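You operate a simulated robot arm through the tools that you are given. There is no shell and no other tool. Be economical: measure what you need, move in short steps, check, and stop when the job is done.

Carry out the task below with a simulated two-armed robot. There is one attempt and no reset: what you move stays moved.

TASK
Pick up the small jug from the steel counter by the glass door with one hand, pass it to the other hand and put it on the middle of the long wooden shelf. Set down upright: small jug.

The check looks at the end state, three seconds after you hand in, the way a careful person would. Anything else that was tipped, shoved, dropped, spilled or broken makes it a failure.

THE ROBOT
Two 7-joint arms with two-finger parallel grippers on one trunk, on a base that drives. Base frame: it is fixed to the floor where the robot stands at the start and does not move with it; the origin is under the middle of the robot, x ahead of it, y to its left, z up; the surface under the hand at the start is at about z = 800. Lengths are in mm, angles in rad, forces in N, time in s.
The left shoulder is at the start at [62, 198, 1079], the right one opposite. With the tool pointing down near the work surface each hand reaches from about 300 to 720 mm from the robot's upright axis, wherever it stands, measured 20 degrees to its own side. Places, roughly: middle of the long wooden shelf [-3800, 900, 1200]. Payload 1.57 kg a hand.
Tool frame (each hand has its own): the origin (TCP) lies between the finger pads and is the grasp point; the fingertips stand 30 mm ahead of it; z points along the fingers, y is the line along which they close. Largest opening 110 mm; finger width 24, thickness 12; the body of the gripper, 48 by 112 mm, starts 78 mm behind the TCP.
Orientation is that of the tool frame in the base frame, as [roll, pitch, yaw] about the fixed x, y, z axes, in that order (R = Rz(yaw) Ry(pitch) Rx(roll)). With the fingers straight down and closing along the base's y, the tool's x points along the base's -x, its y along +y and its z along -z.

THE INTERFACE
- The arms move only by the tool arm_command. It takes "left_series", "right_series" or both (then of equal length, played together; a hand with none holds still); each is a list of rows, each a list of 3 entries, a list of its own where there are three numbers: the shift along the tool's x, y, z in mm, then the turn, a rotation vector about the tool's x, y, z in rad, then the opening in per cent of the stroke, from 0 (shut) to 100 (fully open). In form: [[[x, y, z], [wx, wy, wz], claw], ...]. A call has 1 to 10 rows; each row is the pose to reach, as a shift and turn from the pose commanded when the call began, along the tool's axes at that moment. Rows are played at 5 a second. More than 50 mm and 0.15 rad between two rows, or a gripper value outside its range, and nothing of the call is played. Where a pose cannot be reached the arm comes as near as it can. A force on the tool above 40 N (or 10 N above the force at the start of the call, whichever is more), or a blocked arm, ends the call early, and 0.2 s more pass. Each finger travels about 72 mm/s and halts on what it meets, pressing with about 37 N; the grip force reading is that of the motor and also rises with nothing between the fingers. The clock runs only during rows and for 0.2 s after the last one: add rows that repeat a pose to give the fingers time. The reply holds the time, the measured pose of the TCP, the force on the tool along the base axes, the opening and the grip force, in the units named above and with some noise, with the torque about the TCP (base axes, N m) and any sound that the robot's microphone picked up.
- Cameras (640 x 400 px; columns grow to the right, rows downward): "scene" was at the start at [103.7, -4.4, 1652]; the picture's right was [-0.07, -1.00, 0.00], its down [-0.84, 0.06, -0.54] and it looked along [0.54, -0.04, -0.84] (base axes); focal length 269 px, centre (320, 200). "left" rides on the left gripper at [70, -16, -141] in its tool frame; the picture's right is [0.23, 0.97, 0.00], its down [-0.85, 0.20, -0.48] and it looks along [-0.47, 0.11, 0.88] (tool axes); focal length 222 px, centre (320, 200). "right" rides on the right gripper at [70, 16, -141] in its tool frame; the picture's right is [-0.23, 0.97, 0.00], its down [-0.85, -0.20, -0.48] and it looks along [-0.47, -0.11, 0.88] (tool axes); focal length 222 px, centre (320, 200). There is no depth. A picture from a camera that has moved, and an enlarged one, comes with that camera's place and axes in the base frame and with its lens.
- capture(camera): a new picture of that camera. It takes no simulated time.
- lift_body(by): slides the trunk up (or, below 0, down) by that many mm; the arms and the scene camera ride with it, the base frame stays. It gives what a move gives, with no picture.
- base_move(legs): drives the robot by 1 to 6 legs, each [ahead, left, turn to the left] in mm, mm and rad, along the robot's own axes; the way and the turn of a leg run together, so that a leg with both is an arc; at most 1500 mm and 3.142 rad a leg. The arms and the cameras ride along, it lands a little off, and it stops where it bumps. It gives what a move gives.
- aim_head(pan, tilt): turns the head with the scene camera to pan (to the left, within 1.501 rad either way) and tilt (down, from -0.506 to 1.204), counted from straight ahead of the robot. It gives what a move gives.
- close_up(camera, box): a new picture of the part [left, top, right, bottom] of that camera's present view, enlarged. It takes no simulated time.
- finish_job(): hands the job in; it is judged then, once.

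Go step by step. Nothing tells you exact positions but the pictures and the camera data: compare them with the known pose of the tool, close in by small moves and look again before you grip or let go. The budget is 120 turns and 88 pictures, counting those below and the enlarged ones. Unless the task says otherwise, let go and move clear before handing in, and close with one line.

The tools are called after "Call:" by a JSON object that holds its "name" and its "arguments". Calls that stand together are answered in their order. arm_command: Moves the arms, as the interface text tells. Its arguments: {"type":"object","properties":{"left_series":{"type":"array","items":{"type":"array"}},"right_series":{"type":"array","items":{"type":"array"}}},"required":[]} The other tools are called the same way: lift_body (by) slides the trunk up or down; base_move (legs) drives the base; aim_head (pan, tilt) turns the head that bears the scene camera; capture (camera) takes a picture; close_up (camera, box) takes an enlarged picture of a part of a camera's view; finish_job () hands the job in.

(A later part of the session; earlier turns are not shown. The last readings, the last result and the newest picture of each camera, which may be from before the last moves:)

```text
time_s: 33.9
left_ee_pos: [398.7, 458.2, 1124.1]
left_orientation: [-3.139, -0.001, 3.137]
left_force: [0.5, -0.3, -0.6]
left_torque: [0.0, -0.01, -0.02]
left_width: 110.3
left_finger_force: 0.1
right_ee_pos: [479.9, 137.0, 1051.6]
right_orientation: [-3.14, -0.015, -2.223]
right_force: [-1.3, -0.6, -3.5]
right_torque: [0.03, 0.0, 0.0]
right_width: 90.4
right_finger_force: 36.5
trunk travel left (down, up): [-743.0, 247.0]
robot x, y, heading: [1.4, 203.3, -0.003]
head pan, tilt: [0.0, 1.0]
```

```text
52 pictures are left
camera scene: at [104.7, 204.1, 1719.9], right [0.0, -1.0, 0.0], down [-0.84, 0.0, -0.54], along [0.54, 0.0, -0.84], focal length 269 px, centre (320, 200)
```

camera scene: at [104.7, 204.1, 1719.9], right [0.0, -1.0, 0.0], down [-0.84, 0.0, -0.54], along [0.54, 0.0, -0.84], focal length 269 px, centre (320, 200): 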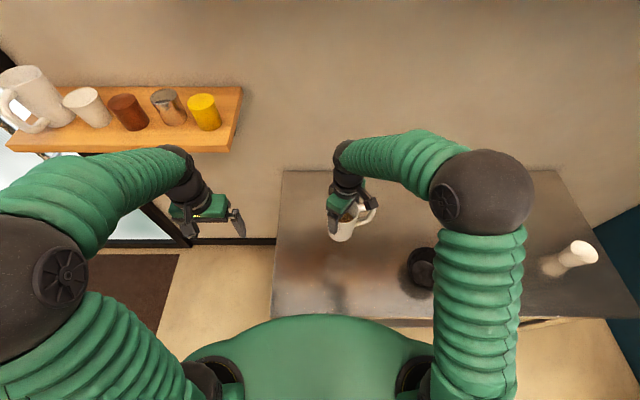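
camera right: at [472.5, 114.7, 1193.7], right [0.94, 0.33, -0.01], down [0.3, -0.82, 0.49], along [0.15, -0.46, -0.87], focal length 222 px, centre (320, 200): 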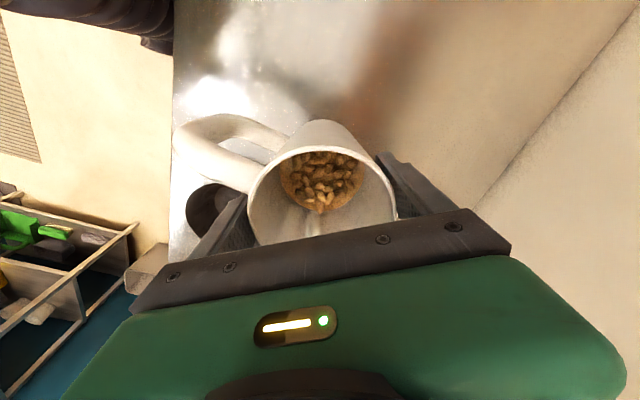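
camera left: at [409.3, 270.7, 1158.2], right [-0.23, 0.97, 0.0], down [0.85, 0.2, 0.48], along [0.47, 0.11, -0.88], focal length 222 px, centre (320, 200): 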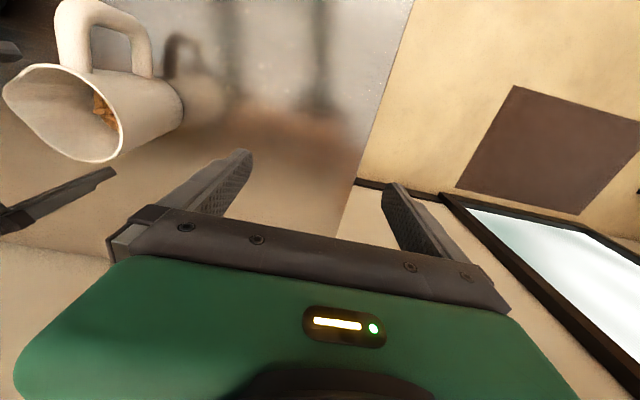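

The handle now points right-forward. Next the left hand turns to point right, tilted 20° down with its fingers closing horizontally, and goes to a stand-off about 200 mm from the jug.

Call:
{"name": "arm_command", "arguments": {"left_series": [[[-3, -14, 6], [0.066, -0.086, 0.0944], 100], [[-6, -28, 12], [0.132, -0.172, 0.189], 100], [[-10, -42, 18], [0.198, -0.2585, 0.283], 100], [[-13, -56, 24], [0.2645, -0.345, 0.378], 100], [[-16, -70, 30], [0.331, -0.431, 0.472], 100], [[-19, -84, 36], [0.397, -0.517, 0.5665], 100], [[-22, -98, 43], [0.463, -0.603, 0.661], 100], [[-26, -112, 49], [0.529, -0.689, 0.755], 100], [[-29, -126, 55], [0.595, -0.7755, 0.85], 100], [[-32, -140, 61], [0.661, -0.862, 0.944], 100]]}}

Call:
{"name": "capture", "arguments": {"camera": "scene"}}

```text
time_s: 36.1
left_ee_pos: [430.5, 321.1, 1062.8]
left_orientation: [-2.916, 1.031, 2.22]
left_force: [0.0, -1.0, 0.6]
left_torque: [-0.04, 0.01, -0.05]
left_width: 110.2
left_finger_force: 0.1
right_ee_pos: [481.2, 137.8, 1052.5]
right_orientation: [-3.14, -0.017, -2.226]
right_force: [0.8, 0.9, -2.0]
right_torque: [-0.02, 0.0, -0.01]
right_width: 90.6
right_finger_force: 36.7
trunk travel left (down, up): [-743.0, 247.0]
robot x, y, heading: [-2.4, 201.8, 0.002]
head pan, tilt: [0.0, 1.0]
```

```text
51 pictures are left
camera scene: at [106.5, 206.1, 1719.8], right [0.0, -1.0, 0.0], down [-0.84, 0.0, -0.54], along [0.54, 0.0, -0.84], focal length 269 px, centre (320, 200)
```

scene: 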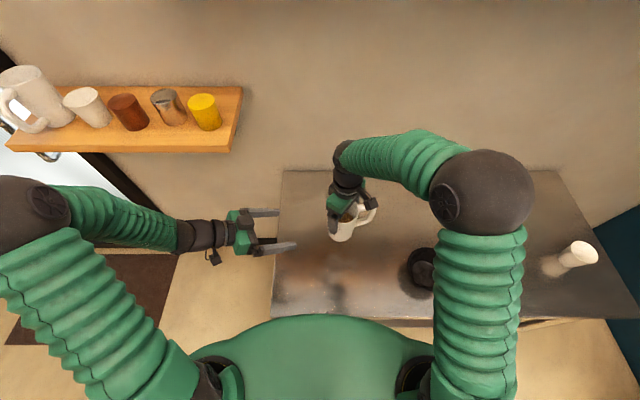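

The left arm tracks well. Finishing the turn and viewing the jug from the left hand.

Call:
{"name": "arm_command", "arguments": {"left_series": [[[0, 0, 0], [0.066, -0.086, 0.0944], 100], [[0, 0, 0], [0.1325, -0.172, 0.189], 100], [[0, 0, 0], [0.1325, -0.172, 0.189], 100]]}}

Call:
{"name": "capture", "arguments": {"camera": "left"}}

Call:
{"name": "close_up", "arguments": {"camera": "scene", "box": [200, 130, 440, 280]}}

```text
time_s: 36.9
left_ee_pos: [430.0, 319.8, 1064.1]
left_orientation: [3.137, 1.227, 1.821]
left_force: [0.0, 0.0, 0.1]
left_torque: [0.02, 0.02, -0.04]
left_width: 109.8
left_finger_force: 0.0
right_ee_pos: [480.4, 137.7, 1052.7]
right_orientation: [-3.139, -0.016, -2.227]
right_force: [0.2, -0.5, -3.0]
right_torque: [0.01, 0.0, 0.0]
right_width: 90.6
right_finger_force: 37.2
trunk travel left (down, up): [-743.0, 247.0]
robot x, y, heading: [-1.7, 205.8, 0.004]
head pan, tilt: [0.0, 1.0]
```

```text
50 pictures are left
camera left: at [375.1, 467.5, 1046.5], right [0.92, 0.32, -0.21], down [0.15, 0.21, 0.97], along [0.35, -0.92, 0.14], focal length 222 px, centre (320, 200)
```

left: 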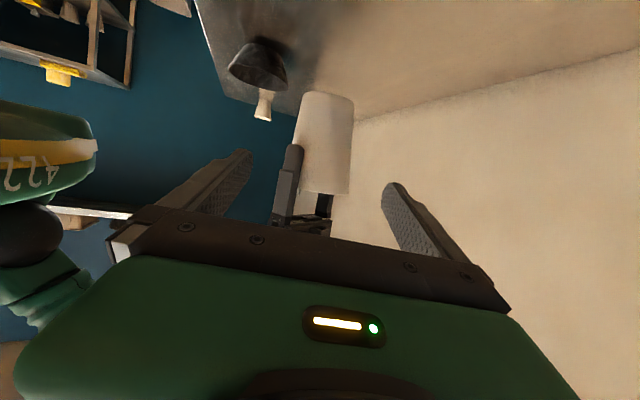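

```text
2.67 times, centred on (320, 205) of scene
camera zoom: at [104.5, 206.6, 1720.0], right [0.0, -1.0, 0.0], down [-0.84, 0.0, -0.54], along [0.54, 0.0, -0.84], focal length 716 px, centre (320, 187)
```

zoom: 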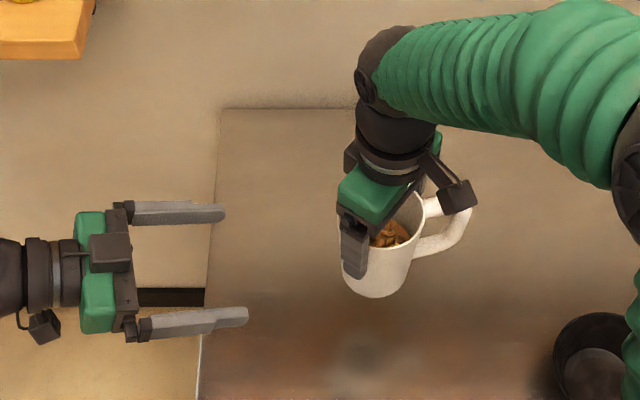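

Alignment looks right: the left fingers will pass either side of the lower body, below the right fingertips. Advancing most of the way and checking.

Call:
{"name": "arm_command", "arguments": {"left_series": [[[0, 1.6, 30], [0, 0, 0], 100], [[0, 1.6, 60], [0, 0, 0], 100], [[0, 1.6, 90], [0, 0, 0], 100], [[0, 1.6, 115], [0, 0, 0], 100], [[0, 1.6, 130], [0, 0, 0], 100], [[0, 1.6, 130], [0, 0, 0], 100]]}}

Call:
{"name": "capture", "arguments": {"camera": "left"}}

Call:
{"name": "close_up", "arguments": {"camera": "scene", "box": [240, 130, 440, 255]}}

```text
time_s: 38.3
left_ee_pos: [462.2, 200.9, 1019.5]
left_orientation: [3.141, 1.223, 1.828]
left_force: [-0.3, 0.1, 0.2]
left_torque: [-0.03, -0.02, -0.01]
left_width: 110.1
left_finger_force: 0.1
right_ee_pos: [480.3, 138.0, 1053.0]
right_orientation: [-3.141, -0.016, -2.225]
right_force: [0.3, -0.2, -2.8]
right_torque: [0.07, -0.02, 0.0]
right_width: 90.4
right_finger_force: 37.2
trunk travel left (down, up): [-743.0, 247.0]
robot x, y, heading: [1.0, 202.3, 0.002]
head pan, tilt: [0.0, 1.0]
```

```text
48 pictures are left
camera left: at [407.4, 348.6, 1002.7], right [0.92, 0.32, -0.21], down [0.15, 0.2, 0.97], along [0.36, -0.92, 0.14], focal length 222 px, centre (320, 200)
```

left: 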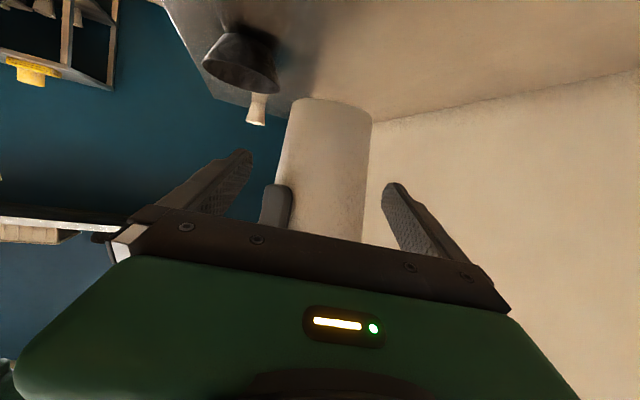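

```text
3.20 times, centred on (340, 192) of scene
camera zoom: at [104.8, 204.7, 1719.9], right [0.0, -1.0, 0.0], down [-0.84, 0.0, -0.54], along [0.54, 0.0, -0.84], focal length 860 px, centre (256, 224)
```

zoom: 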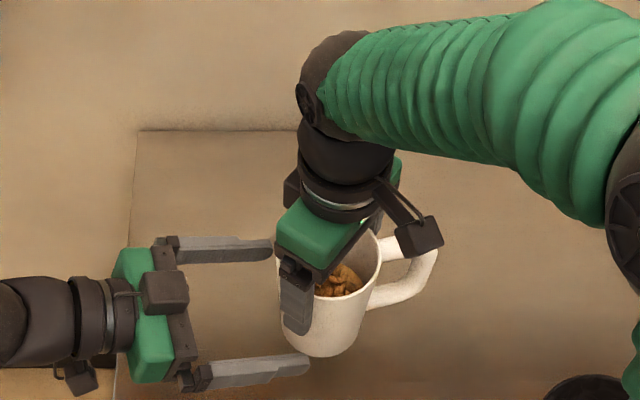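

About 65 mm of approach remains and everything is clear. Advancing to the final position.

Call:
{"name": "arm_command", "arguments": {"left_series": [[[0, 1.5, 15], [0, 0, 0], 100], [[0, 1.5, 30], [0, 0, 0], 100], [[0, 1.5, 45], [0, 0, 0], 100], [[0, 1.5, 55], [0, 0, 0], 100], [[0, 1.5, 64], [0, 0, 0], 100], [[0, 1.5, 64], [0, 0, 0], 100]]}}

Call:
{"name": "capture", "arguments": {"camera": "left"}}

Call:
{"name": "close_up", "arguments": {"camera": "scene", "box": [240, 130, 440, 255]}}

```text
time_s: 39.7
left_ee_pos: [479.6, 144.0, 997.5]
left_orientation: [3.14, 1.223, 1.827]
left_force: [-0.6, -0.5, 0.0]
left_torque: [0.0, 0.0, -0.02]
left_width: 110.2
left_finger_force: 0.0
right_ee_pos: [479.7, 137.0, 1052.9]
right_orientation: [-3.14, -0.016, -2.225]
right_force: [-0.2, -0.6, -2.9]
right_torque: [0.05, -0.03, -0.01]
right_width: 90.3
right_finger_force: 36.6
trunk travel left (down, up): [-743.0, 247.0]
robot x, y, heading: [-0.4, 202.6, -0.001]
head pan, tilt: [0.0, 1.0]
```

```text
46 pictures are left
camera left: at [424.8, 290.8, 980.7], right [0.92, 0.32, -0.21], down [0.15, 0.2, 0.97], along [0.36, -0.92, 0.14], focal length 222 px, centre (320, 200)
```

left: 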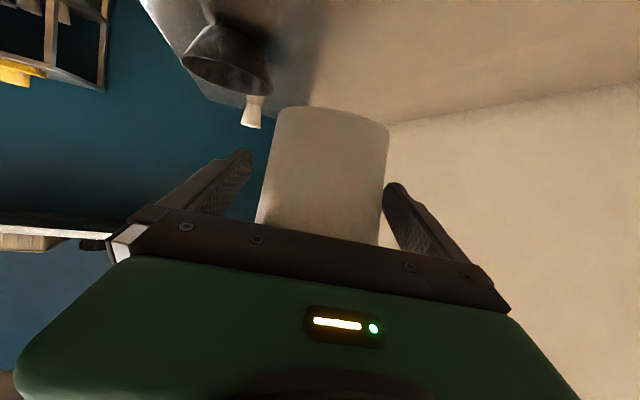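

```text
3.20 times, centred on (340, 192) of scene
camera zoom: at [105.3, 204.4, 1719.9], right [0.0, -1.0, 0.0], down [-0.84, 0.0, -0.54], along [0.54, 0.0, -0.84], focal length 860 px, centre (256, 224)
```

zoom: 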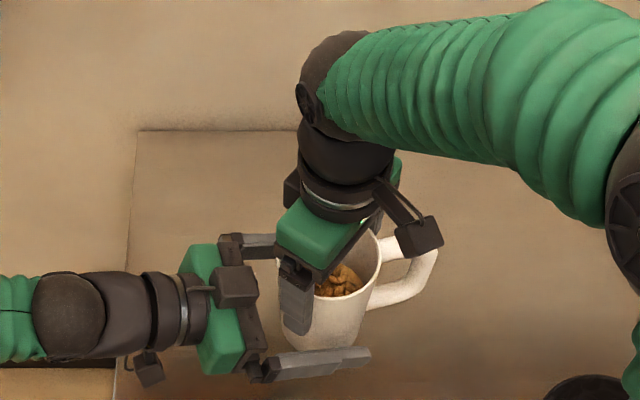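

The jug is centred between the left fingers within about 2 mm. Closing the left hand slowly while the right still holds.

Call:
{"name": "arm_command", "arguments": {"left_series": [[[0, 1, 0], [0, 0, 0], 90], [[0, 1, 0], [0, 0, 0], 82], [[0, 1, 0], [0, 0, 0], 77], [[0, 1, 0], [0, 0, 0], 73], [[0, 1, 0], [0, 0, 0], 69], [[0, 1, 0], [0, 0, 0], 64], [[0, 1, 0], [0, 0, 0], 45], [[0, 1, 0], [0, 0, 0], 20], [[0, 1, 0], [0, 0, 0], 0], [[0, 1, 0], [0, 0, 0], 0]], "right_series": [[[0, 0, 0], [0, 0, 0], 0], [[0, 0, 0], [0, 0, 0], 0], [[0, 0, 0], [0, 0, 0], 0], [[0, 0, 0], [0, 0, 0], 0], [[0, 0, 0], [0, 0, 0], 0], [[0, 0, 0], [0, 0, 0], 0], [[0, 0, 0], [0, 0, 0], 0], [[0, 0, 0], [0, 0, 0], 0], [[0, 0, 0], [0, 0, 0], 0], [[0, 0, 0], [0, 0, 0], 0]]}}

Call:
{"name": "capture", "arguments": {"camera": "left"}}

```text
time_s: 41.9
left_ee_pos: [479.7, 144.0, 996.6]
left_orientation: [-3.141, 1.221, 1.829]
left_force: [3.6, 1.4, -7.5]
left_torque: [-0.32, -0.14, -0.36]
left_width: 79.7
left_finger_force: 37.4
right_ee_pos: [480.7, 137.1, 1052.2]
right_orientation: [-3.139, -0.017, -2.226]
right_force: [-4.5, -2.1, 7.5]
right_torque: [0.33, 0.35, 0.37]
right_width: 90.3
right_finger_force: 36.7
trunk travel left (down, up): [-743.0, 247.0]
robot x, y, heading: [6.0, 203.3, -0.001]
head pan, tilt: [0.0, 1.0]
```

```text
44 pictures are left
camera left: at [425.9, 291.7, 980.2], right [0.92, 0.32, -0.21], down [0.15, 0.2, 0.97], along [0.36, -0.92, 0.14], focal length 222 px, centre (320, 200)
```

left: 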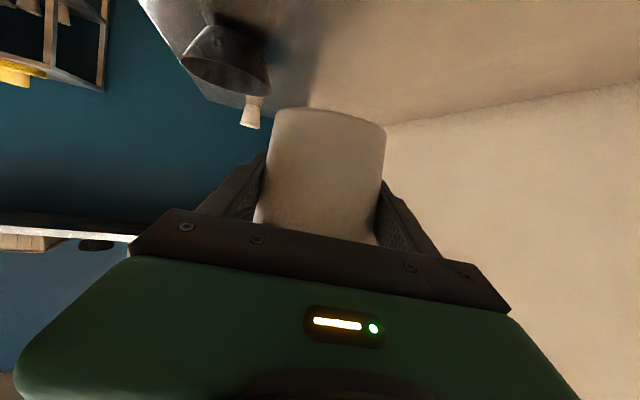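

The left grip is firm at 80 mm with small internal forces. Releasing the right hand slowly.

Call:
{"name": "arm_command", "arguments": {"right_series": [[[0, 0, 0], [0, 0, 0], 80], [[0, 0, 0], [0, 0, 0], 86], [[0, 0, 0], [0, 0, 0], 92], [[0, 0, 0], [0, 0, 0], 100], [[0, 0, 0], [0, 0, 0], 100], [[0, 0, 0], [0, 0, 0], 100]]}}

Call:
{"name": "capture", "arguments": {"camera": "right"}}

```text
time_s: 43.3
left_ee_pos: [480.3, 143.6, 996.9]
left_orientation: [-3.141, 1.22, 1.827]
left_force: [-13.0, 7.8, -17.6]
left_torque: [-0.61, -1.21, 0.02]
left_width: 79.7
left_finger_force: 37.7
right_ee_pos: [481.9, 136.8, 1053.4]
right_orientation: [-3.138, -0.014, -2.225]
right_force: [11.9, -7.7, 17.5]
right_torque: [0.34, 0.51, -0.14]
right_width: 97.0
right_finger_force: 0.0
trunk travel left (down, up): [-743.0, 247.0]
robot x, y, heading: [-1.9, 202.1, -0.0]
head pan, tilt: [0.0, 1.0]
```

```text
43 pictures are left
camera right: at [426.4, 92.5, 1195.1], right [-0.63, 0.77, -0.01], down [0.68, 0.56, 0.47], along [0.36, 0.29, -0.88], focal length 222 px, centre (320, 200)
```

right: 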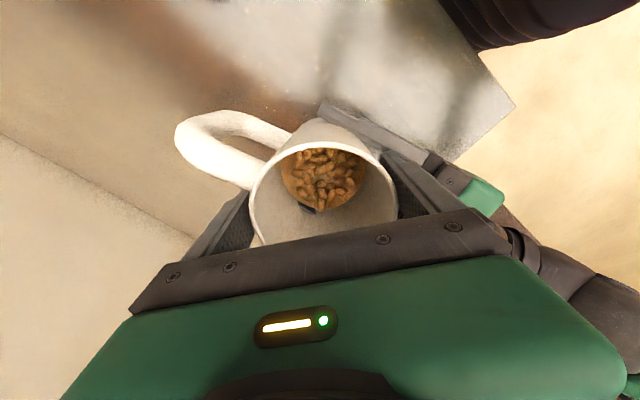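

The right finger's opening is pressing on the left gripper (width stopped at 97). I'll ease the opening slightly to relieve the force before withdrawing upward.

Call:
{"name": "arm_command", "arguments": {"right_series": [[[0, 0, 0], [0, 0, 0], 86], [[0, 0, 0], [0, 0, 0], 86], [[0, 0, 0], [0, 0, 0], 86]]}}

Call:
{"name": "close_up", "arguments": {"camera": "scene", "box": [260, 150, 420, 250]}}

Call:
{"name": "close_up", "arguments": {"camera": "right", "box": [160, 80, 480, 280]}}

```text
time_s: 44.1
left_ee_pos: [480.1, 143.8, 995.9]
left_orientation: [-3.14, 1.223, 1.83]
left_force: [-4.9, -2.2, -22.9]
left_torque: [-0.5, -1.18, 0.19]
left_width: 79.5
left_finger_force: 36.8
right_ee_pos: [481.2, 137.3, 1052.2]
right_orientation: [-3.139, -0.014, -2.224]
right_force: [5.0, 2.4, 21.7]
right_torque: [0.75, 0.91, -0.21]
right_width: 92.1
right_finger_force: 0.2
trunk travel left (down, up): [-743.0, 247.0]
robot x, y, heading: [3.7, 205.3, 0.003]
head pan, tilt: [0.0, 1.0]
```

```text
4.00 times, centred on (340, 200) of scene
camera zoom: at [105.4, 204.4, 1719.9], right [0.0, -1.0, 0.0], down [-0.84, 0.0, -0.54], along [0.54, 0.0, -0.84], focal length 1074 px, centre (240, 200)
```

zoom: 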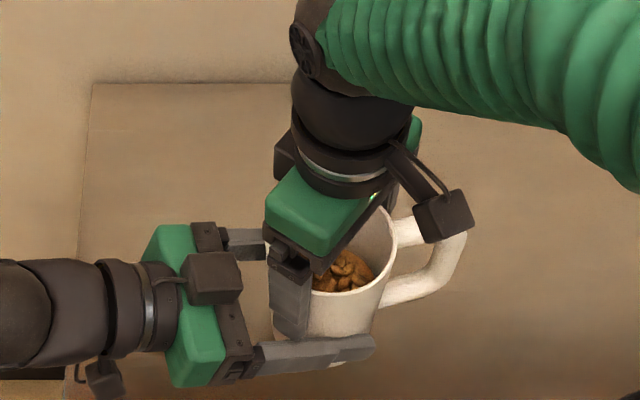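

```text
2.00 times, centred on (320, 180) of right
camera zoom: at [425.9, 92.8, 1194.8], right [-0.63, 0.77, 0.0], down [0.68, 0.56, 0.47], along [0.36, 0.29, -0.89], focal length 444 px, centre (320, 240)
```

zoom: 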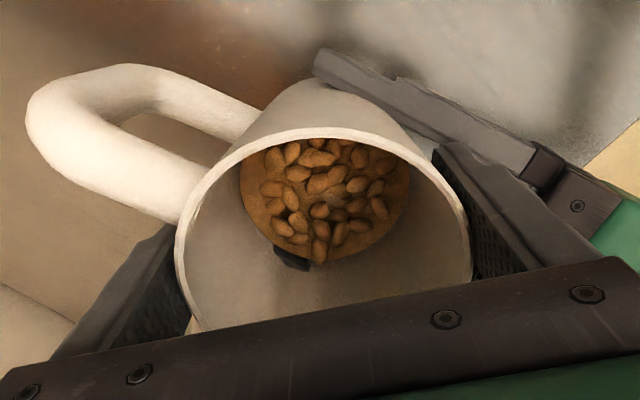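

The right fingertip is resting on the left finger, pressing down about 20 N. Raising the right hand straight up relieves it.

Call:
{"name": "arm_command", "arguments": {"right_series": [[[0, 0, -4], [0, 0, 0], 87], [[0, 0, -8], [0, 0, 0], 88], [[0, 0, -12], [0, 0, 0], 88], [[0, 0, -12], [0, 0, 0], 88]]}}

```text
time_s: 45.1
left_ee_pos: [481.3, 143.0, 998.2]
left_orientation: [3.14, 1.224, 1.826]
left_force: [-0.3, 1.5, -2.4]
left_torque: [0.05, 0.04, -0.02]
left_width: 79.6
left_finger_force: 37.1
right_ee_pos: [479.9, 135.8, 1065.1]
right_orientation: [3.141, -0.015, -2.225]
right_force: [0.1, 0.0, -0.1]
right_torque: [-0.01, -0.02, 0.02]
right_width: 96.8
right_finger_force: 0.1
trunk travel left (down, up): [-743.0, 247.0]
robot x, y, heading: [3.0, 203.4, -0.007]
head pan, tilt: [0.0, 1.0]
```

The left hand now carries the jug alone and the right is free. Withdrawing the right hand upward.

Call:
{"name": "arm_command", "arguments": {"right_series": [[[0, 0, -15], [0, 0, 0], 92], [[0, 0, -30], [0, 0, 0], 95], [[0, 0, -50], [0, 0, 0], 100], [[0, 0, -75], [0, 0, 0], 100], [[0, 0, -100], [0, 0, 0], 100], [[0, 0, -125], [0, 0, 0], 100]]}}

Call:
{"name": "capture", "arguments": {"camera": "scene"}}

Call:
{"name": "capture", "arguments": {"camera": "right"}}

```text
time_s: 46.5
left_ee_pos: [479.0, 143.9, 998.2]
left_orientation: [3.14, 1.223, 1.826]
left_force: [1.0, -0.6, -2.2]
left_torque: [0.06, -0.01, 0.0]
left_width: 79.4
left_finger_force: 37.4
right_ee_pos: [481.8, 138.1, 1189.5]
right_orientation: [-3.139, -0.016, -2.226]
right_force: [-0.3, 0.2, 0.6]
right_torque: [0.02, -0.03, -0.01]
right_width: 110.1
right_finger_force: 0.1
trunk travel left (down, up): [-743.0, 247.0]
robot x, y, heading: [1.4, 200.9, -0.001]
head pan, tilt: [0.0, 1.0]
```

```text
40 pictures are left
camera scene: at [104.7, 204.4, 1719.9], right [0.0, -1.0, 0.0], down [-0.84, 0.0, -0.54], along [0.54, 0.0, -0.84], focal length 269 px, centre (320, 200)
```

scene: 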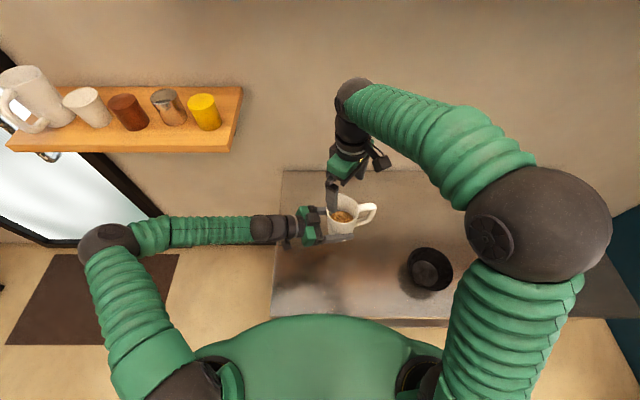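

```text
39 pictures are left
camera right: at [426.7, 94.6, 1332.3], right [-0.63, 0.77, 0.0], down [0.68, 0.56, 0.46], along [0.36, 0.29, -0.89], focal length 222 px, centre (320, 200)
```

right: 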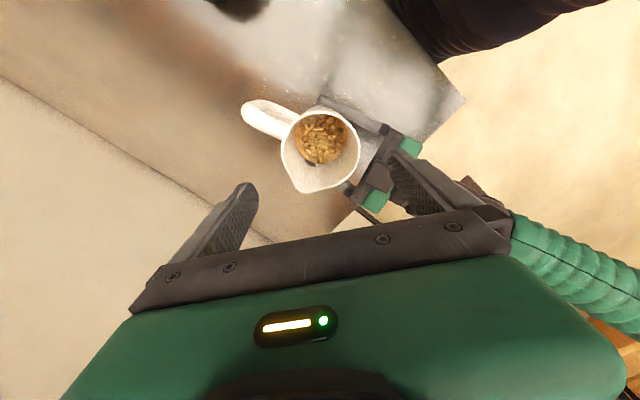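

The handover is done and the nuts are all inside. I'll tuck the right hand out of the way and look to the sides before backing off.

Call:
{"name": "arm_command", "arguments": {"right_series": [[[23, -6, 0], [0, 0, 0.09], 100], [[46, -12, 0], [0, 0, 0.18], 100], [[69, -19, 0], [0, 0, 0.28], 100], [[92, -25, 0], [0, 0, 0.37], 100], [[115, -31, 0], [0, 0, 0.46], 100], [[137, -38, 0], [0, 0, 0.55], 100], [[160, -44, 0], [0, 0, 0.64], 100], [[183, -50, 0], [0, 0, 0.74], 100], [[206, -56, 0], [0, 0, 0.83], 60], [[229, -62, 0], [0, 0, 0.92], 30]]}}

Call:
{"name": "aim_head", "arguments": {"pan": 1.5, "tilt": 0.5}}

Call:
{"name": "capture", "arguments": {"camera": "scene"}}

Call:
{"name": "aim_head", "arguments": {"pan": -1.5, "tilt": 0.5}}

Call:
{"name": "capture", "arguments": {"camera": "scene"}}

```text
time_s: 48.7
left_ee_pos: [480.8, 142.4, 997.9]
left_orientation: [3.139, 1.223, 1.825]
left_force: [0.5, -1.5, -2.9]
left_torque: [0.05, 0.0, 0.01]
left_width: 79.4
left_finger_force: 36.7
right_ee_pos: [390.7, -82.4, 1193.3]
right_orientation: [-3.129, -0.009, 3.138]
right_force: [0.0, 0.2, 0.9]
right_torque: [0.01, 0.0, 0.02]
right_width: 32.5
right_finger_force: 0.1
trunk travel left (down, up): [-743.0, 247.0]
robot x, y, heading: [-1.5, 201.2, 0.001]
head pan, tilt: [0.0, 1.0]
```

```text
time_s: 50.3
left_ee_pos: [481.0, 143.8, 998.5]
left_orientation: [3.141, 1.224, 1.827]
left_force: [-0.2, -0.9, -2.3]
left_torque: [0.07, 0.0, 0.01]
left_width: 79.4
left_finger_force: 37.1
right_ee_pos: [392.5, -82.5, 1193.0]
right_orientation: [-3.128, -0.008, 3.139]
right_force: [0.2, -1.2, -0.6]
right_torque: [0.02, 0.02, -0.02]
right_width: 33.2
right_finger_force: 0.1
trunk travel left (down, up): [-743.0, 247.0]
robot x, y, heading: [-0.8, 203.4, 0.003]
head pan, tilt: [1.499, 0.499]
```

```text
38 pictures are left
camera scene: at [41.7, 294.2, 1761.1], right [1.0, -0.07, 0.0], down [-0.04, -0.48, -0.88], along [0.06, 0.88, -0.48], focal length 269 px, centre (320, 200)
```

scene: 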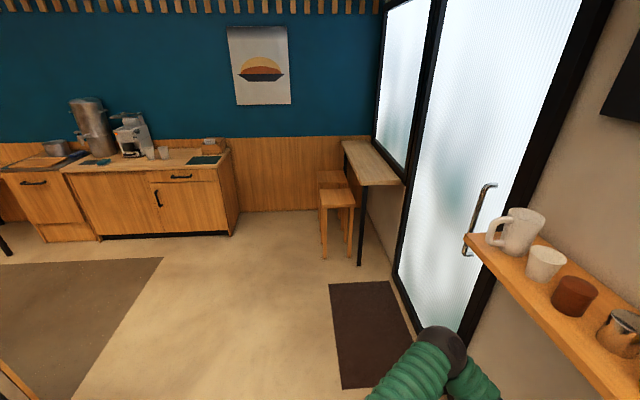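

```text
time_s: 52.9
left_ee_pos: [479.7, 142.7, 995.8]
left_orientation: [3.14, 1.222, 1.826]
left_force: [0.5, -0.6, -2.2]
left_torque: [0.03, 0.04, 0.0]
left_width: 79.1
left_finger_force: 36.9
right_ee_pos: [391.9, -83.0, 1193.6]
right_orientation: [-3.13, -0.008, 3.139]
right_force: [-0.8, -0.6, -1.3]
right_torque: [0.03, 0.0, 0.01]
right_width: 33.1
right_finger_force: 0.1
trunk travel left (down, up): [-743.0, 247.0]
robot x, y, heading: [0.5, 203.3, -0.001]
head pan, tilt: [-1.499, 0.499]
```

```text
37 pictures are left
camera scene: at [41.4, 112.5, 1761.2], right [-1.0, -0.07, 0.0], down [-0.04, 0.48, -0.88], along [0.06, -0.88, -0.48], focal length 269 px, centre (320, 200)
```

scene: 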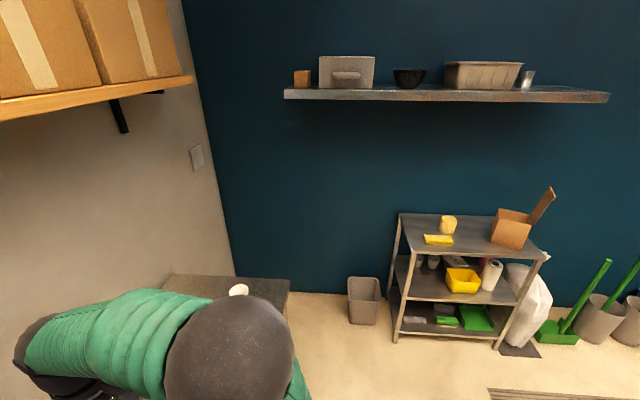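

There is furniture behind on the left side. I'll back away 350 mm, turn left 90°, and look toward the rear with the head before going on.

Call:
{"name": "base_move", "arguments": {"legs": [[-350, 0, 0], [0, 0, -1.5]]}}

Call:
{"name": "aim_head", "arguments": {"pan": -1.3, "tilt": 0.4}}

Call:
{"name": "capture", "arguments": {"camera": "scene"}}

```text
time_s: 58.8
left_ee_pos: [-373.6, -280.5, 998.5]
left_orientation: [3.139, 1.224, 0.332]
left_force: [-0.4, 0.6, -3.5]
left_torque: [0.02, -0.04, 0.0]
left_width: 79.2
left_finger_force: 36.8
right_ee_pos: [-604.1, -209.0, 1192.4]
right_orientation: [-3.128, -0.009, 1.642]
right_force: [1.0, 0.7, -0.3]
right_torque: [0.02, 0.02, 0.01]
right_width: 33.2
right_finger_force: 0.1
trunk travel left (down, up): [-743.0, 247.0]
robot x, y, heading: [-349.5, 201.9, -1.492]
head pan, tilt: [-1.499, 0.499]
```

```text
time_s: 59.5
left_ee_pos: [-372.7, -280.4, 999.1]
left_orientation: [3.135, 1.224, 0.328]
left_force: [-0.3, -0.3, -2.6]
left_torque: [-0.02, -0.06, 0.0]
left_width: 79.3
left_finger_force: 37.2
right_ee_pos: [-604.5, -207.1, 1193.0]
right_orientation: [-3.13, -0.006, 1.642]
right_force: [0.4, 0.0, 0.5]
right_torque: [-0.01, 0.01, 0.01]
right_width: 33.0
right_finger_force: 0.1
trunk travel left (down, up): [-743.0, 247.0]
robot x, y, heading: [-350.5, 204.2, -1.492]
head pan, tilt: [-1.3, 0.4]
```

```text
36 pictures are left
camera scene: at [-432.2, 137.8, 1770.2], right [-0.34, 0.94, 0.0], down [0.37, 0.13, -0.92], along [-0.87, -0.31, -0.39], focal length 269 px, centre (320, 200)
```

scene: 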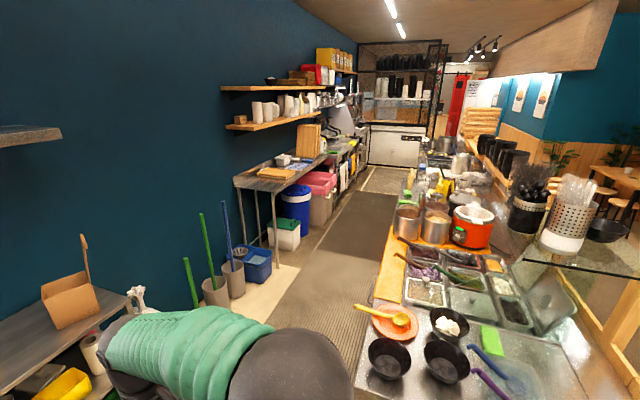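

There's a long kitchen: an aisle along the blue wall and a serving counter to its right. The target (-3800, 900, 1200) projects near pixel (492,142); I'll zoom in there.

Call:
{"name": "close_up", "arguments": {"camera": "scene", "box": [400, 90, 560, 190]}}

Call:
{"name": "aim_head", "arguments": {"pan": -1.5, "tilt": 0.9}}

Call:
{"name": "capture", "arguments": {"camera": "scene"}}

```text
4.00 times, centred on (480, 140) of scene
camera zoom: at [-432.2, 137.8, 1770.2], right [-0.34, 0.94, 0.0], down [0.37, 0.13, -0.92], along [-0.87, -0.31, -0.39], focal length 1074 px, centre (-320, 440)
```

zoom: 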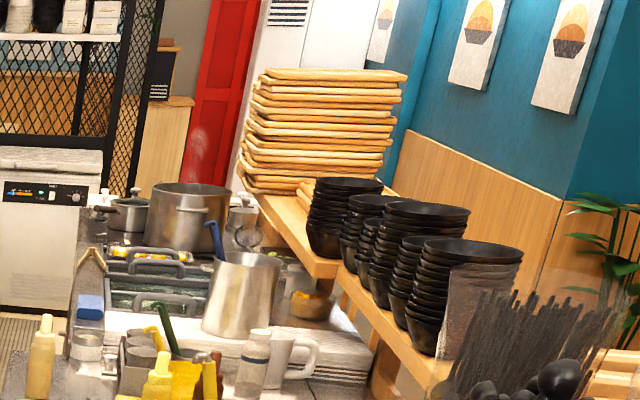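

```text
time_s: 60.5
left_ee_pos: [-372.8, -279.7, 998.0]
left_orientation: [3.137, 1.224, 0.328]
left_force: [0.1, 0.8, -1.8]
left_torque: [0.02, -0.07, 0.04]
left_width: 79.2
left_finger_force: 37.0
right_ee_pos: [-604.2, -208.9, 1194.0]
right_orientation: [-3.13, -0.006, 1.643]
right_force: [-0.4, -0.7, 0.4]
right_torque: [-0.03, 0.0, -0.03]
right_width: 33.1
right_finger_force: 0.1
trunk travel left (down, up): [-743.0, 247.0]
robot x, y, heading: [-346.4, 202.2, -1.503]
head pan, tilt: [-1.499, 0.901]
```

```text
34 pictures are left
camera scene: at [-419.7, 158.3, 1727.4], right [-0.15, 0.99, 0.0], down [0.77, 0.12, -0.62], along [-0.62, -0.09, -0.78], focal length 269 px, centre (320, 200)
```

scene: 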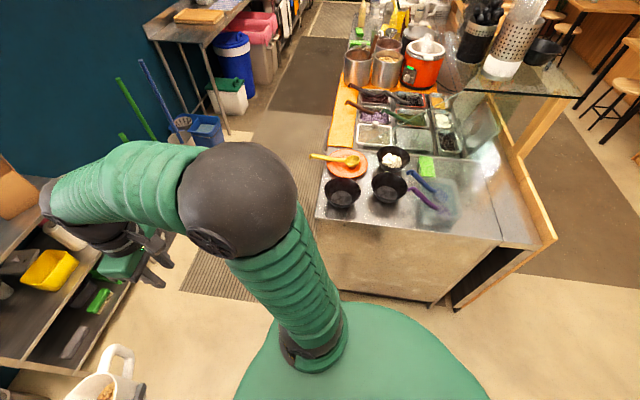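

The shelf is a wooden ledge with bowl stacks along the customer side of the serving counter (y≈900, z≈1200). From the kitchen aisle it's out of reach, so I'll go around to the customer side and look down it.

Call:
{"name": "base_move", "arguments": {"legs": [[0, 0, 1.5], [0, 0, 1.55], [1300, 0, 0], [0, 0, 0.9]]}}

Call:
{"name": "aim_head", "arguments": {"pan": 0.5, "tilt": 0.4}}

Call:
{"name": "capture", "arguments": {"camera": "scene"}}

```text
time_s: 76.7
left_ee_pos: [-643.1, 1838.8, 998.6]
left_orientation: [3.136, 1.222, -2.008]
left_force: [0.1, -0.1, -2.3]
left_torque: [-0.07, 0.04, -0.01]
left_width: 79.3
left_finger_force: 37.0
right_ee_pos: [-430.2, 1955.7, 1193.3]
right_orientation: [-3.129, -0.007, -0.697]
right_force: [-1.5, 0.7, -0.2]
right_torque: [0.05, 0.02, 0.02]
right_width: 32.7
right_finger_force: 0.0
trunk travel left (down, up): [-743.0, 247.0]
robot x, y, heading: [-312.7, 1487.4, 2.451]
head pan, tilt: [-1.499, 0.901]
```

```text
time_s: 78.6
left_ee_pos: [-643.2, 1836.8, 998.7]
left_orientation: [3.135, 1.223, -2.013]
left_force: [0.8, -0.5, -3.3]
left_torque: [-0.05, 0.02, -0.01]
left_width: 79.3
left_finger_force: 36.9
right_ee_pos: [-429.5, 1954.1, 1194.2]
right_orientation: [-3.128, -0.008, -0.693]
right_force: [-1.6, 0.2, 0.2]
right_torque: [-0.03, 0.04, 0.0]
right_width: 33.0
right_finger_force: 0.0
trunk travel left (down, up): [-743.0, 247.0]
robot x, y, heading: [-311.5, 1486.2, 2.45]
head pan, tilt: [0.499, 0.4]
```

```text
33 pictures are left
camera scene: at [-428.2, 1525.5, 1770.1], right [0.19, 0.98, 0.0], down [0.38, -0.08, -0.92], along [-0.9, 0.18, -0.39], focal length 269 px, centre (320, 200)
```

scene: 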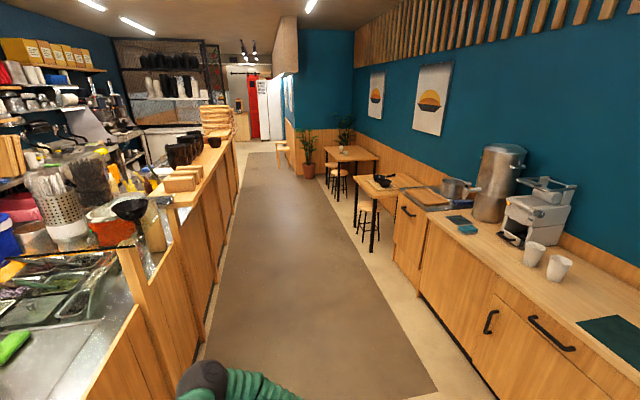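

The customer-side corridor is clear along the mat, with the shelf on its left. Zooming on the shelf.

Call:
{"name": "close_up", "arguments": {"camera": "scene", "box": [130, 90, 290, 190]}}

```text
4.00 times, centred on (210, 140) of scene
camera zoom: at [-428.2, 1525.5, 1770.1], right [0.19, 0.98, 0.0], down [0.38, -0.08, -0.92], along [-0.9, 0.18, -0.39], focal length 1074 px, centre (760, 440)
```

zoom: 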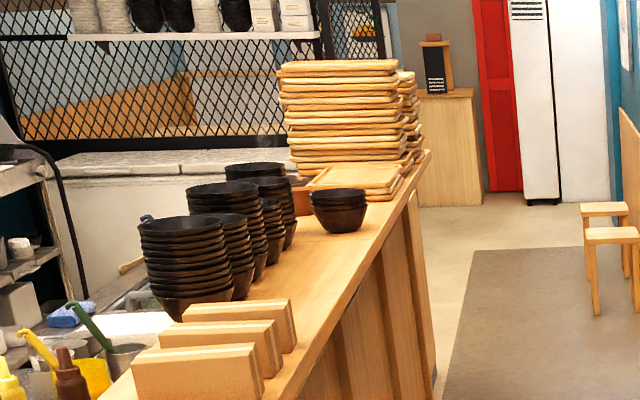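

I'll drive down the middle of the corridor, stopping short of the shelf's middle to look.

Call:
{"name": "base_move", "arguments": {"legs": [[0, 0, 0.69], [0, -140, 0], [1400, 0, 0], [1300, 0, 0]]}}

Call:
{"name": "aim_head", "arguments": {"pan": 0.7, "tilt": 0.4}}

Call:
{"name": "capture", "arguments": {"camera": "scene"}}

```text
time_s: 94.5
left_ee_pos: [-3495.5, 1689.3, 999.1]
left_orientation: [3.133, 1.223, -1.315]
left_force: [0.5, -0.2, -2.3]
left_torque: [-0.03, 0.0, -0.03]
left_width: 79.3
left_finger_force: 36.5
right_ee_pos: [-3407.0, 1915.3, 1193.6]
right_orientation: [-3.13, -0.006, 0.0]
right_force: [0.1, 0.5, -0.4]
right_torque: [-0.01, 0.06, -0.01]
right_width: 33.4
right_finger_force: 0.1
trunk travel left (down, up): [-743.0, 247.0]
robot x, y, heading: [-3017.7, 1632.3, -3.136]
head pan, tilt: [0.499, 0.4]
```

```text
time_s: 95.2
left_ee_pos: [-3495.1, 1690.1, 998.3]
left_orientation: [3.135, 1.224, -1.318]
left_force: [-0.2, -0.2, -3.6]
left_torque: [-0.04, -0.02, -0.01]
left_width: 79.1
left_finger_force: 37.3
right_ee_pos: [-3406.0, 1916.6, 1194.5]
right_orientation: [-3.129, -0.004, 0.001]
right_force: [0.0, 0.3, -0.1]
right_torque: [0.0, 0.02, -0.04]
right_width: 33.0
right_finger_force: 0.1
trunk travel left (down, up): [-743.0, 247.0]
robot x, y, heading: [-3018.1, 1632.5, -3.141]
head pan, tilt: [0.7, 0.4]
```

```text
31 pictures are left
camera scene: at [-3120.6, 1571.7, 1770.1], right [-0.65, 0.76, 0.0], down [0.3, 0.25, -0.92], along [-0.7, -0.6, -0.39], focal length 269 px, centre (320, 200)
```

scene: 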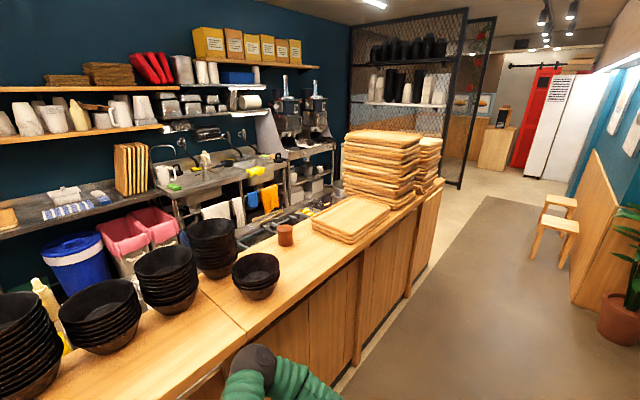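

The shelf's middle is free: between the small brown cup at (-3720, 880), the tray pile (x<-3880) and the bowl stack at (-3490, 1030). I'll aim the jug at about (-3770, 1015). First, in free space, I'll turn the left hand to point forward, raise it, and pull the right hand back.

Call:
{"name": "arm_command", "arguments": {"left_series": [[[-10, 2, -21], [-0.091, 0, -0.033], 0], [[-20, 4, -43], [-0.182, 0, -0.066], 0], [[-30, 6, -64], [-0.273, 0, -0.099], 0], [[-40, 8, -86], [-0.364, 0, -0.132], 0], [[-50, 10, -107], [-0.455, 0, -0.165], 0], [[-60, 12, -128], [-0.545, 0, -0.198], 0], [[-70, 14, -150], [-0.636, 0, -0.231], 0], [[-80, 16, -171], [-0.727, 0, -0.264], 0], [[-90, 18, -192], [-0.818, 0, -0.2975], 0], [[-90, 18, -192], [-0.818, 0, -0.2975], 0]], "right_series": [[[10, 0, 0], [0, 0, 0], 30], [[20, 0, 0], [0, 0, 0], 30], [[30, 0, 0], [0, 0, 0], 30], [[40, 0, 0], [0, 0, 0], 30], [[50, 0, 0], [0, 0, 0], 30], [[60, 0, 0], [0, 0, 0], 30], [[70, 0, 0], [0, 0, 0], 30], [[80, 0, 0], [0, 0, 0], 30], [[90, 0, 0], [0, 0, 0], 30], [[90, 0, 0], [0, 0, 0], 30]]}}

Call:
{"name": "aim_head", "arguments": {"pan": 0.0, "tilt": 0.9}}

Call:
{"name": "capture", "arguments": {"camera": "scene"}}

```text
time_s: 97.4
left_ee_pos: [-3529.8, 1540.1, 1145.5]
left_orientation: [-3.141, 1.224, -0.438]
left_force: [-0.5, 0.1, -2.7]
left_torque: [-0.02, -0.03, -0.01]
left_width: 79.0
left_finger_force: 36.9
left hand out of reach, approached as far as the arm can: row 6, 7, 8, 9, 10
right_ee_pos: [-3316.9, 1914.8, 1194.5]
right_orientation: [-3.13, -0.004, 0.002]
right_force: [0.8, 0.0, 0.2]
right_torque: [0.02, 0.03, -0.01]
right_width: 33.0
right_finger_force: 0.2
trunk travel left (down, up): [-743.0, 247.0]
robot x, y, heading: [-3019.0, 1635.4, -3.139]
head pan, tilt: [0.7, 0.4]
```

```text
time_s: 98.5
left_ee_pos: [-3528.7, 1539.9, 1145.5]
left_orientation: [3.139, 1.226, -0.439]
left_force: [0.7, 0.4, -3.0]
left_torque: [-0.06, -0.02, 0.01]
left_width: 79.1
left_finger_force: 37.8
right_ee_pos: [-3316.6, 1915.5, 1195.4]
right_orientation: [-3.129, -0.006, 0.002]
right_force: [-0.1, 0.5, -0.6]
right_torque: [0.0, -0.03, -0.01]
right_width: 32.9
right_finger_force: 0.0
trunk travel left (down, up): [-743.0, 247.0]
robot x, y, heading: [-3017.7, 1631.3, -3.137]
head pan, tilt: [0.0, 0.901]
```

```text
30 pictures are left
camera scene: at [-3123.7, 1630.4, 1727.3], right [0.0, 1.0, 0.0], down [0.78, 0.0, -0.62], along [-0.62, 0.0, -0.78], focal length 269 px, centre (320, 200)
```

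scene: 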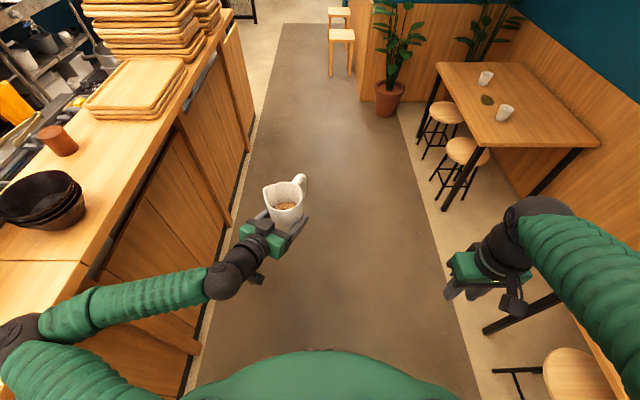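

The jug is upright, pointing 25° inward. I'll raise the trunk, move over to the right side of the corridor, drive abreast of the middle and turn to face the shelf.

Call:
{"name": "lift_body", "arguments": {"by": 160}}

Call:
{"name": "base_move", "arguments": {"legs": [[0, -130, 0], [843, 0, 0], [0, 0, 1.568]]}}

Call:
{"name": "capture", "arguments": {"camera": "scene"}}

```text
time_s: 100.3
left_ee_pos: [-3529.6, 1540.7, 1305.1]
left_orientation: [3.14, 1.226, -0.439]
left_force: [-0.6, -0.1, -2.3]
left_torque: [0.01, -0.04, 0.0]
left_width: 79.4
left_finger_force: 36.3
right_ee_pos: [-3317.8, 1915.4, 1355.5]
right_orientation: [-3.128, -0.004, 0.001]
right_force: [0.1, -0.5, 0.1]
right_torque: [0.03, -0.01, -0.02]
right_width: 33.1
right_finger_force: 0.0
trunk travel left (down, up): [-903.0, 87.0]
robot x, y, heading: [-3014.5, 1632.8, -3.135]
head pan, tilt: [0.0, 0.901]
```

```text
time_s: 109.6
left_ee_pos: [-3756.2, 1247.9, 1305.2]
left_orientation: [3.136, 1.225, 1.147]
left_force: [0.2, -0.2, -2.3]
left_torque: [0.07, -0.05, 0.05]
left_width: 79.0
left_finger_force: 37.0
right_ee_pos: [-4137.0, 1453.2, 1354.5]
right_orientation: [-3.129, -0.006, 1.592]
right_force: [0.4, 0.2, 0.2]
right_torque: [-0.02, 0.01, 0.03]
right_width: 32.8
right_finger_force: 0.1
trunk travel left (down, up): [-903.0, 87.0]
robot x, y, heading: [-3857.1, 1759.5, -1.55]
head pan, tilt: [0.0, 0.901]
```

```text
29 pictures are left
camera scene: at [-3855.0, 1649.3, 1887.2], right [-1.0, -0.02, 0.0], down [-0.02, 0.78, -0.62], along [0.02, -0.62, -0.78], focal length 269 px, centre (320, 200)
```

scene: 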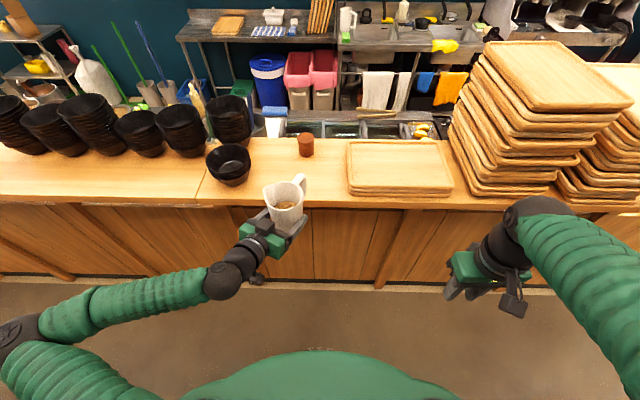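

Facing the shelf now: its top spans y≈780–1124, the cup is at (-3775, 894), trays begin at x≈-3936. I'll aim the jug at about (-3820, 1000). First sidestep right and go ahead part of the way.

Call:
{"name": "base_move", "arguments": {"legs": [[0, -64, 0], [170, 0, 0]]}}

Call:
{"name": "arm_command", "arguments": {"left_series": [[[0, 0, 0], [0, 0, 0], 0], [[0, 0, 0], [0, 0, 0], 0], [[0, 0, 0], [0, 0, 0], 0], [[0, 0, 0], [0, 0, 0], 0], [[0, 0, 0], [0, 0, 0], 0], [[0, 0, 0], [0, 0, 0], 0], [[0, 0, 0], [0, 0, 0], 0]]}}

Call:
{"name": "capture", "arguments": {"camera": "scene"}}

Call:
{"name": "capture", "arguments": {"camera": "left"}}

```text
time_s: 111.6
left_ee_pos: [-3784.4, 1081.3, 1304.8]
left_orientation: [-3.09, 1.238, 1.202]
left_force: [3.2, 0.8, -2.7]
left_torque: [0.04, 0.07, -0.12]
left_width: 79.0
left_finger_force: 37.7
right_ee_pos: [-4163.9, 1285.8, 1362.4]
right_orientation: [-3.109, -0.001, 1.595]
right_force: [0.8, 0.4, 0.2]
right_torque: [-0.02, 0.13, 0.01]
right_width: 32.8
right_finger_force: 0.1
trunk travel left (down, up): [-903.0, 87.0]
robot x, y, heading: [-3915.5, 1583.6, -1.545]
head pan, tilt: [0.0, 0.901]
```

```text
time_s: 113.2
left_ee_pos: [-3809.6, 1076.5, 1304.7]
left_orientation: [3.14, 1.225, 1.155]
left_force: [0.3, 0.4, -3.6]
left_torque: [0.05, -0.03, -0.01]
left_width: 78.9
left_finger_force: 37.4
right_ee_pos: [-4188.9, 1280.3, 1355.5]
right_orientation: [-3.128, -0.004, 1.597]
right_force: [0.0, -0.4, 0.0]
right_torque: [0.03, 0.03, -0.03]
right_width: 32.9
right_finger_force: 0.0
trunk travel left (down, up): [-903.0, 87.0]
robot x, y, heading: [-3911.4, 1589.0, -1.549]
head pan, tilt: [0.0, 0.901]
```

```text
28 pictures are left
camera scene: at [-3911.3, 1478.9, 1887.3], right [-1.0, -0.02, 0.0], down [-0.02, 0.78, -0.62], along [0.02, -0.62, -0.78], focal length 269 px, centre (320, 200)
```

scene: 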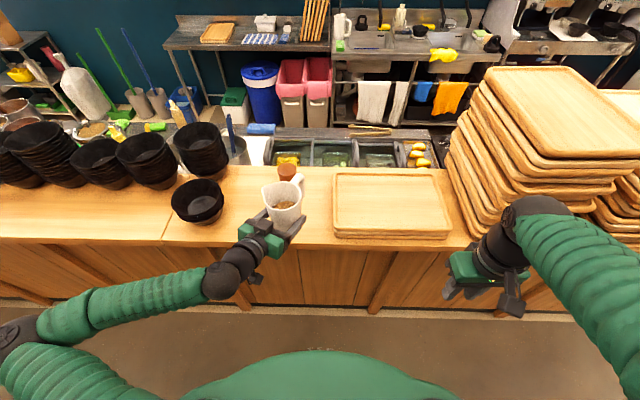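

```text
27 pictures are left
camera left: at [-3760.2, 1226.3, 1288.2], right [0.92, -0.32, -0.21], down [0.25, 0.07, 0.97], along [-0.3, -0.94, 0.14], focal length 222 px, centre (320, 200)
```

left: 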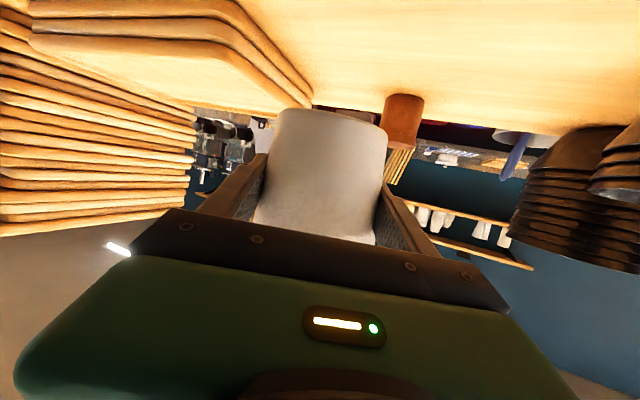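

Triangulating the cup shows the shelf top is actually at z≈1147, with y from 727 to 1075. The free middle spot for the jug is about (-3825, 940). I'll drive in 75 mm, settle and shift the arm the rest.

Call:
{"name": "base_move", "arguments": {"legs": [[75, 0, 0]]}}

Call:
{"name": "arm_command", "arguments": {"left_series": [[[0, 0, 0], [0, 0, 0], 0], [[0, 0, 0], [0, 0, 0], 0], [[0, 0, 0], [0, 0, 0], 0], [[0, 0, 0], [0, 0, 0], 0], [[0, 0, 0], [0, 0, 0], 0], [[0, 0, 0], [0, 0, 0], 0], [[0, 0, 0], [0, 0, 0], 0], [[0, 0, 0], [0, 0, 0], 0]]}}

```text
time_s: 114.2
left_ee_pos: [-3802.1, 1017.5, 1312.1]
left_orientation: [3.135, 1.239, 1.15]
left_force: [-0.4, -0.6, -2.2]
left_torque: [0.03, -0.03, 0.02]
left_width: 79.0
left_finger_force: 37.9
right_ee_pos: [-4182.0, 1223.3, 1360.3]
right_orientation: [-3.125, 0.009, 1.595]
right_force: [-0.2, -0.6, 1.0]
right_torque: [-0.02, 0.0, -0.01]
right_width: 32.8
right_finger_force: 0.0
trunk travel left (down, up): [-903.0, 87.0]
robot x, y, heading: [-3913.0, 1509.7, -1.545]
head pan, tilt: [0.0, 0.901]
```

```text
time_s: 116.0
left_ee_pos: [-3806.2, 1000.4, 1305.5]
left_orientation: [-3.141, 1.223, 1.156]
left_force: [-0.5, 0.1, -3.3]
left_torque: [0.02, -0.04, -0.04]
left_width: 79.2
left_finger_force: 36.8
right_ee_pos: [-4185.6, 1205.7, 1354.9]
right_orientation: [-3.13, -0.004, 1.597]
right_force: [0.6, 0.0, -0.5]
right_torque: [0.0, -0.01, 0.02]
right_width: 33.1
right_finger_force: 0.0
trunk travel left (down, up): [-903.0, 87.0]
robot x, y, heading: [-3913.2, 1508.6, -1.545]
head pan, tilt: [0.0, 0.901]
```

Now shifting the arm about 57 mm horizontally over the spot, and looking again.

Call:
{"name": "arm_command", "arguments": {"left_series": [[[-6, 2, 18], [0, 0, 0], 0], [[-13, 4, 35], [0, 0, 0], 0], [[-19, 6, 53], [0, 0, 0], 0], [[-19, 6, 53], [0, 0, 0], 0]]}}

Call:
{"name": "lift_body", "arguments": {"by": -60}}

Call:
{"name": "capture", "arguments": {"camera": "scene"}}

Call:
{"name": "capture", "arguments": {"camera": "left"}}

```text
time_s: 117.0
left_ee_pos: [-3824.6, 948.3, 1306.0]
left_orientation: [3.139, 1.224, 1.154]
left_force: [0.5, -0.3, -2.9]
left_torque: [0.02, -0.04, 0.0]
left_width: 78.9
left_finger_force: 37.0
right_ee_pos: [-4188.5, 1207.1, 1355.1]
right_orientation: [-3.13, -0.001, 1.595]
right_force: [-0.2, -0.3, -0.2]
right_torque: [-0.01, 0.01, 0.0]
right_width: 33.1
right_finger_force: 0.1
trunk travel left (down, up): [-903.0, 87.0]
robot x, y, heading: [-3908.9, 1510.0, -1.547]
head pan, tilt: [0.0, 0.901]
```

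```text
time_s: 118.0
left_ee_pos: [-3825.8, 947.5, 1246.3]
left_orientation: [3.138, 1.224, 1.154]
left_force: [0.3, 0.4, -2.7]
left_torque: [0.06, -0.02, 0.01]
left_width: 79.1
left_finger_force: 36.8
right_ee_pos: [-4188.2, 1206.6, 1295.6]
right_orientation: [-3.13, -0.003, 1.595]
right_force: [0.4, -0.2, 0.2]
right_torque: [-0.02, 0.0, 0.03]
right_width: 32.8
right_finger_force: 0.0
trunk travel left (down, up): [-843.0, 147.0]
robot x, y, heading: [-3906.6, 1509.6, -1.546]
head pan, tilt: [0.0, 0.901]
```

```text
26 pictures are left
camera scene: at [-3905.7, 1402.7, 1827.2], right [-1.0, -0.03, 0.0], down [-0.02, 0.78, -0.62], along [0.02, -0.62, -0.78], focal length 269 px, centre (320, 200)
```

scene: 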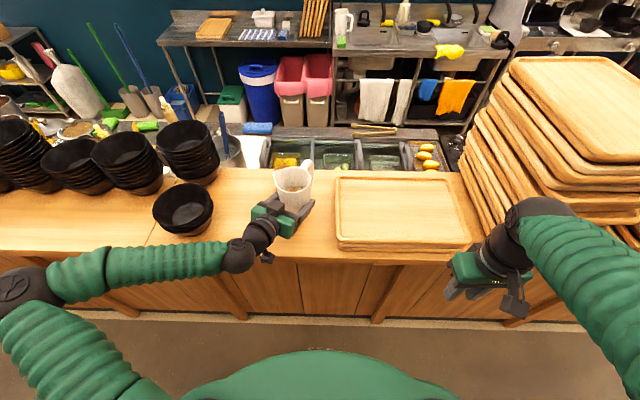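

```text
25 pictures are left
camera left: at [-3775.8, 1097.9, 1228.7], right [0.92, -0.32, -0.21], down [0.25, 0.07, 0.97], along [-0.3, -0.94, 0.14], focal length 222 px, centre (320, 200)
```

left: 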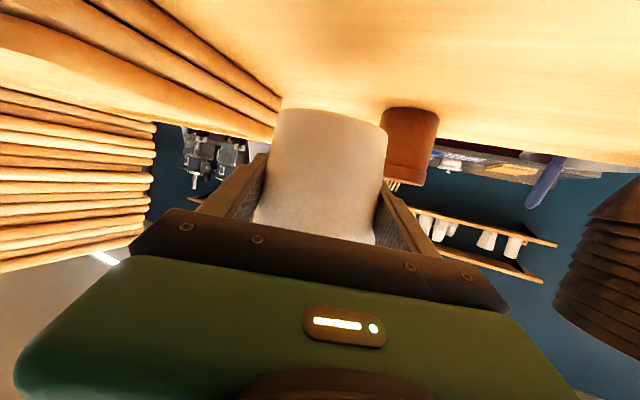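

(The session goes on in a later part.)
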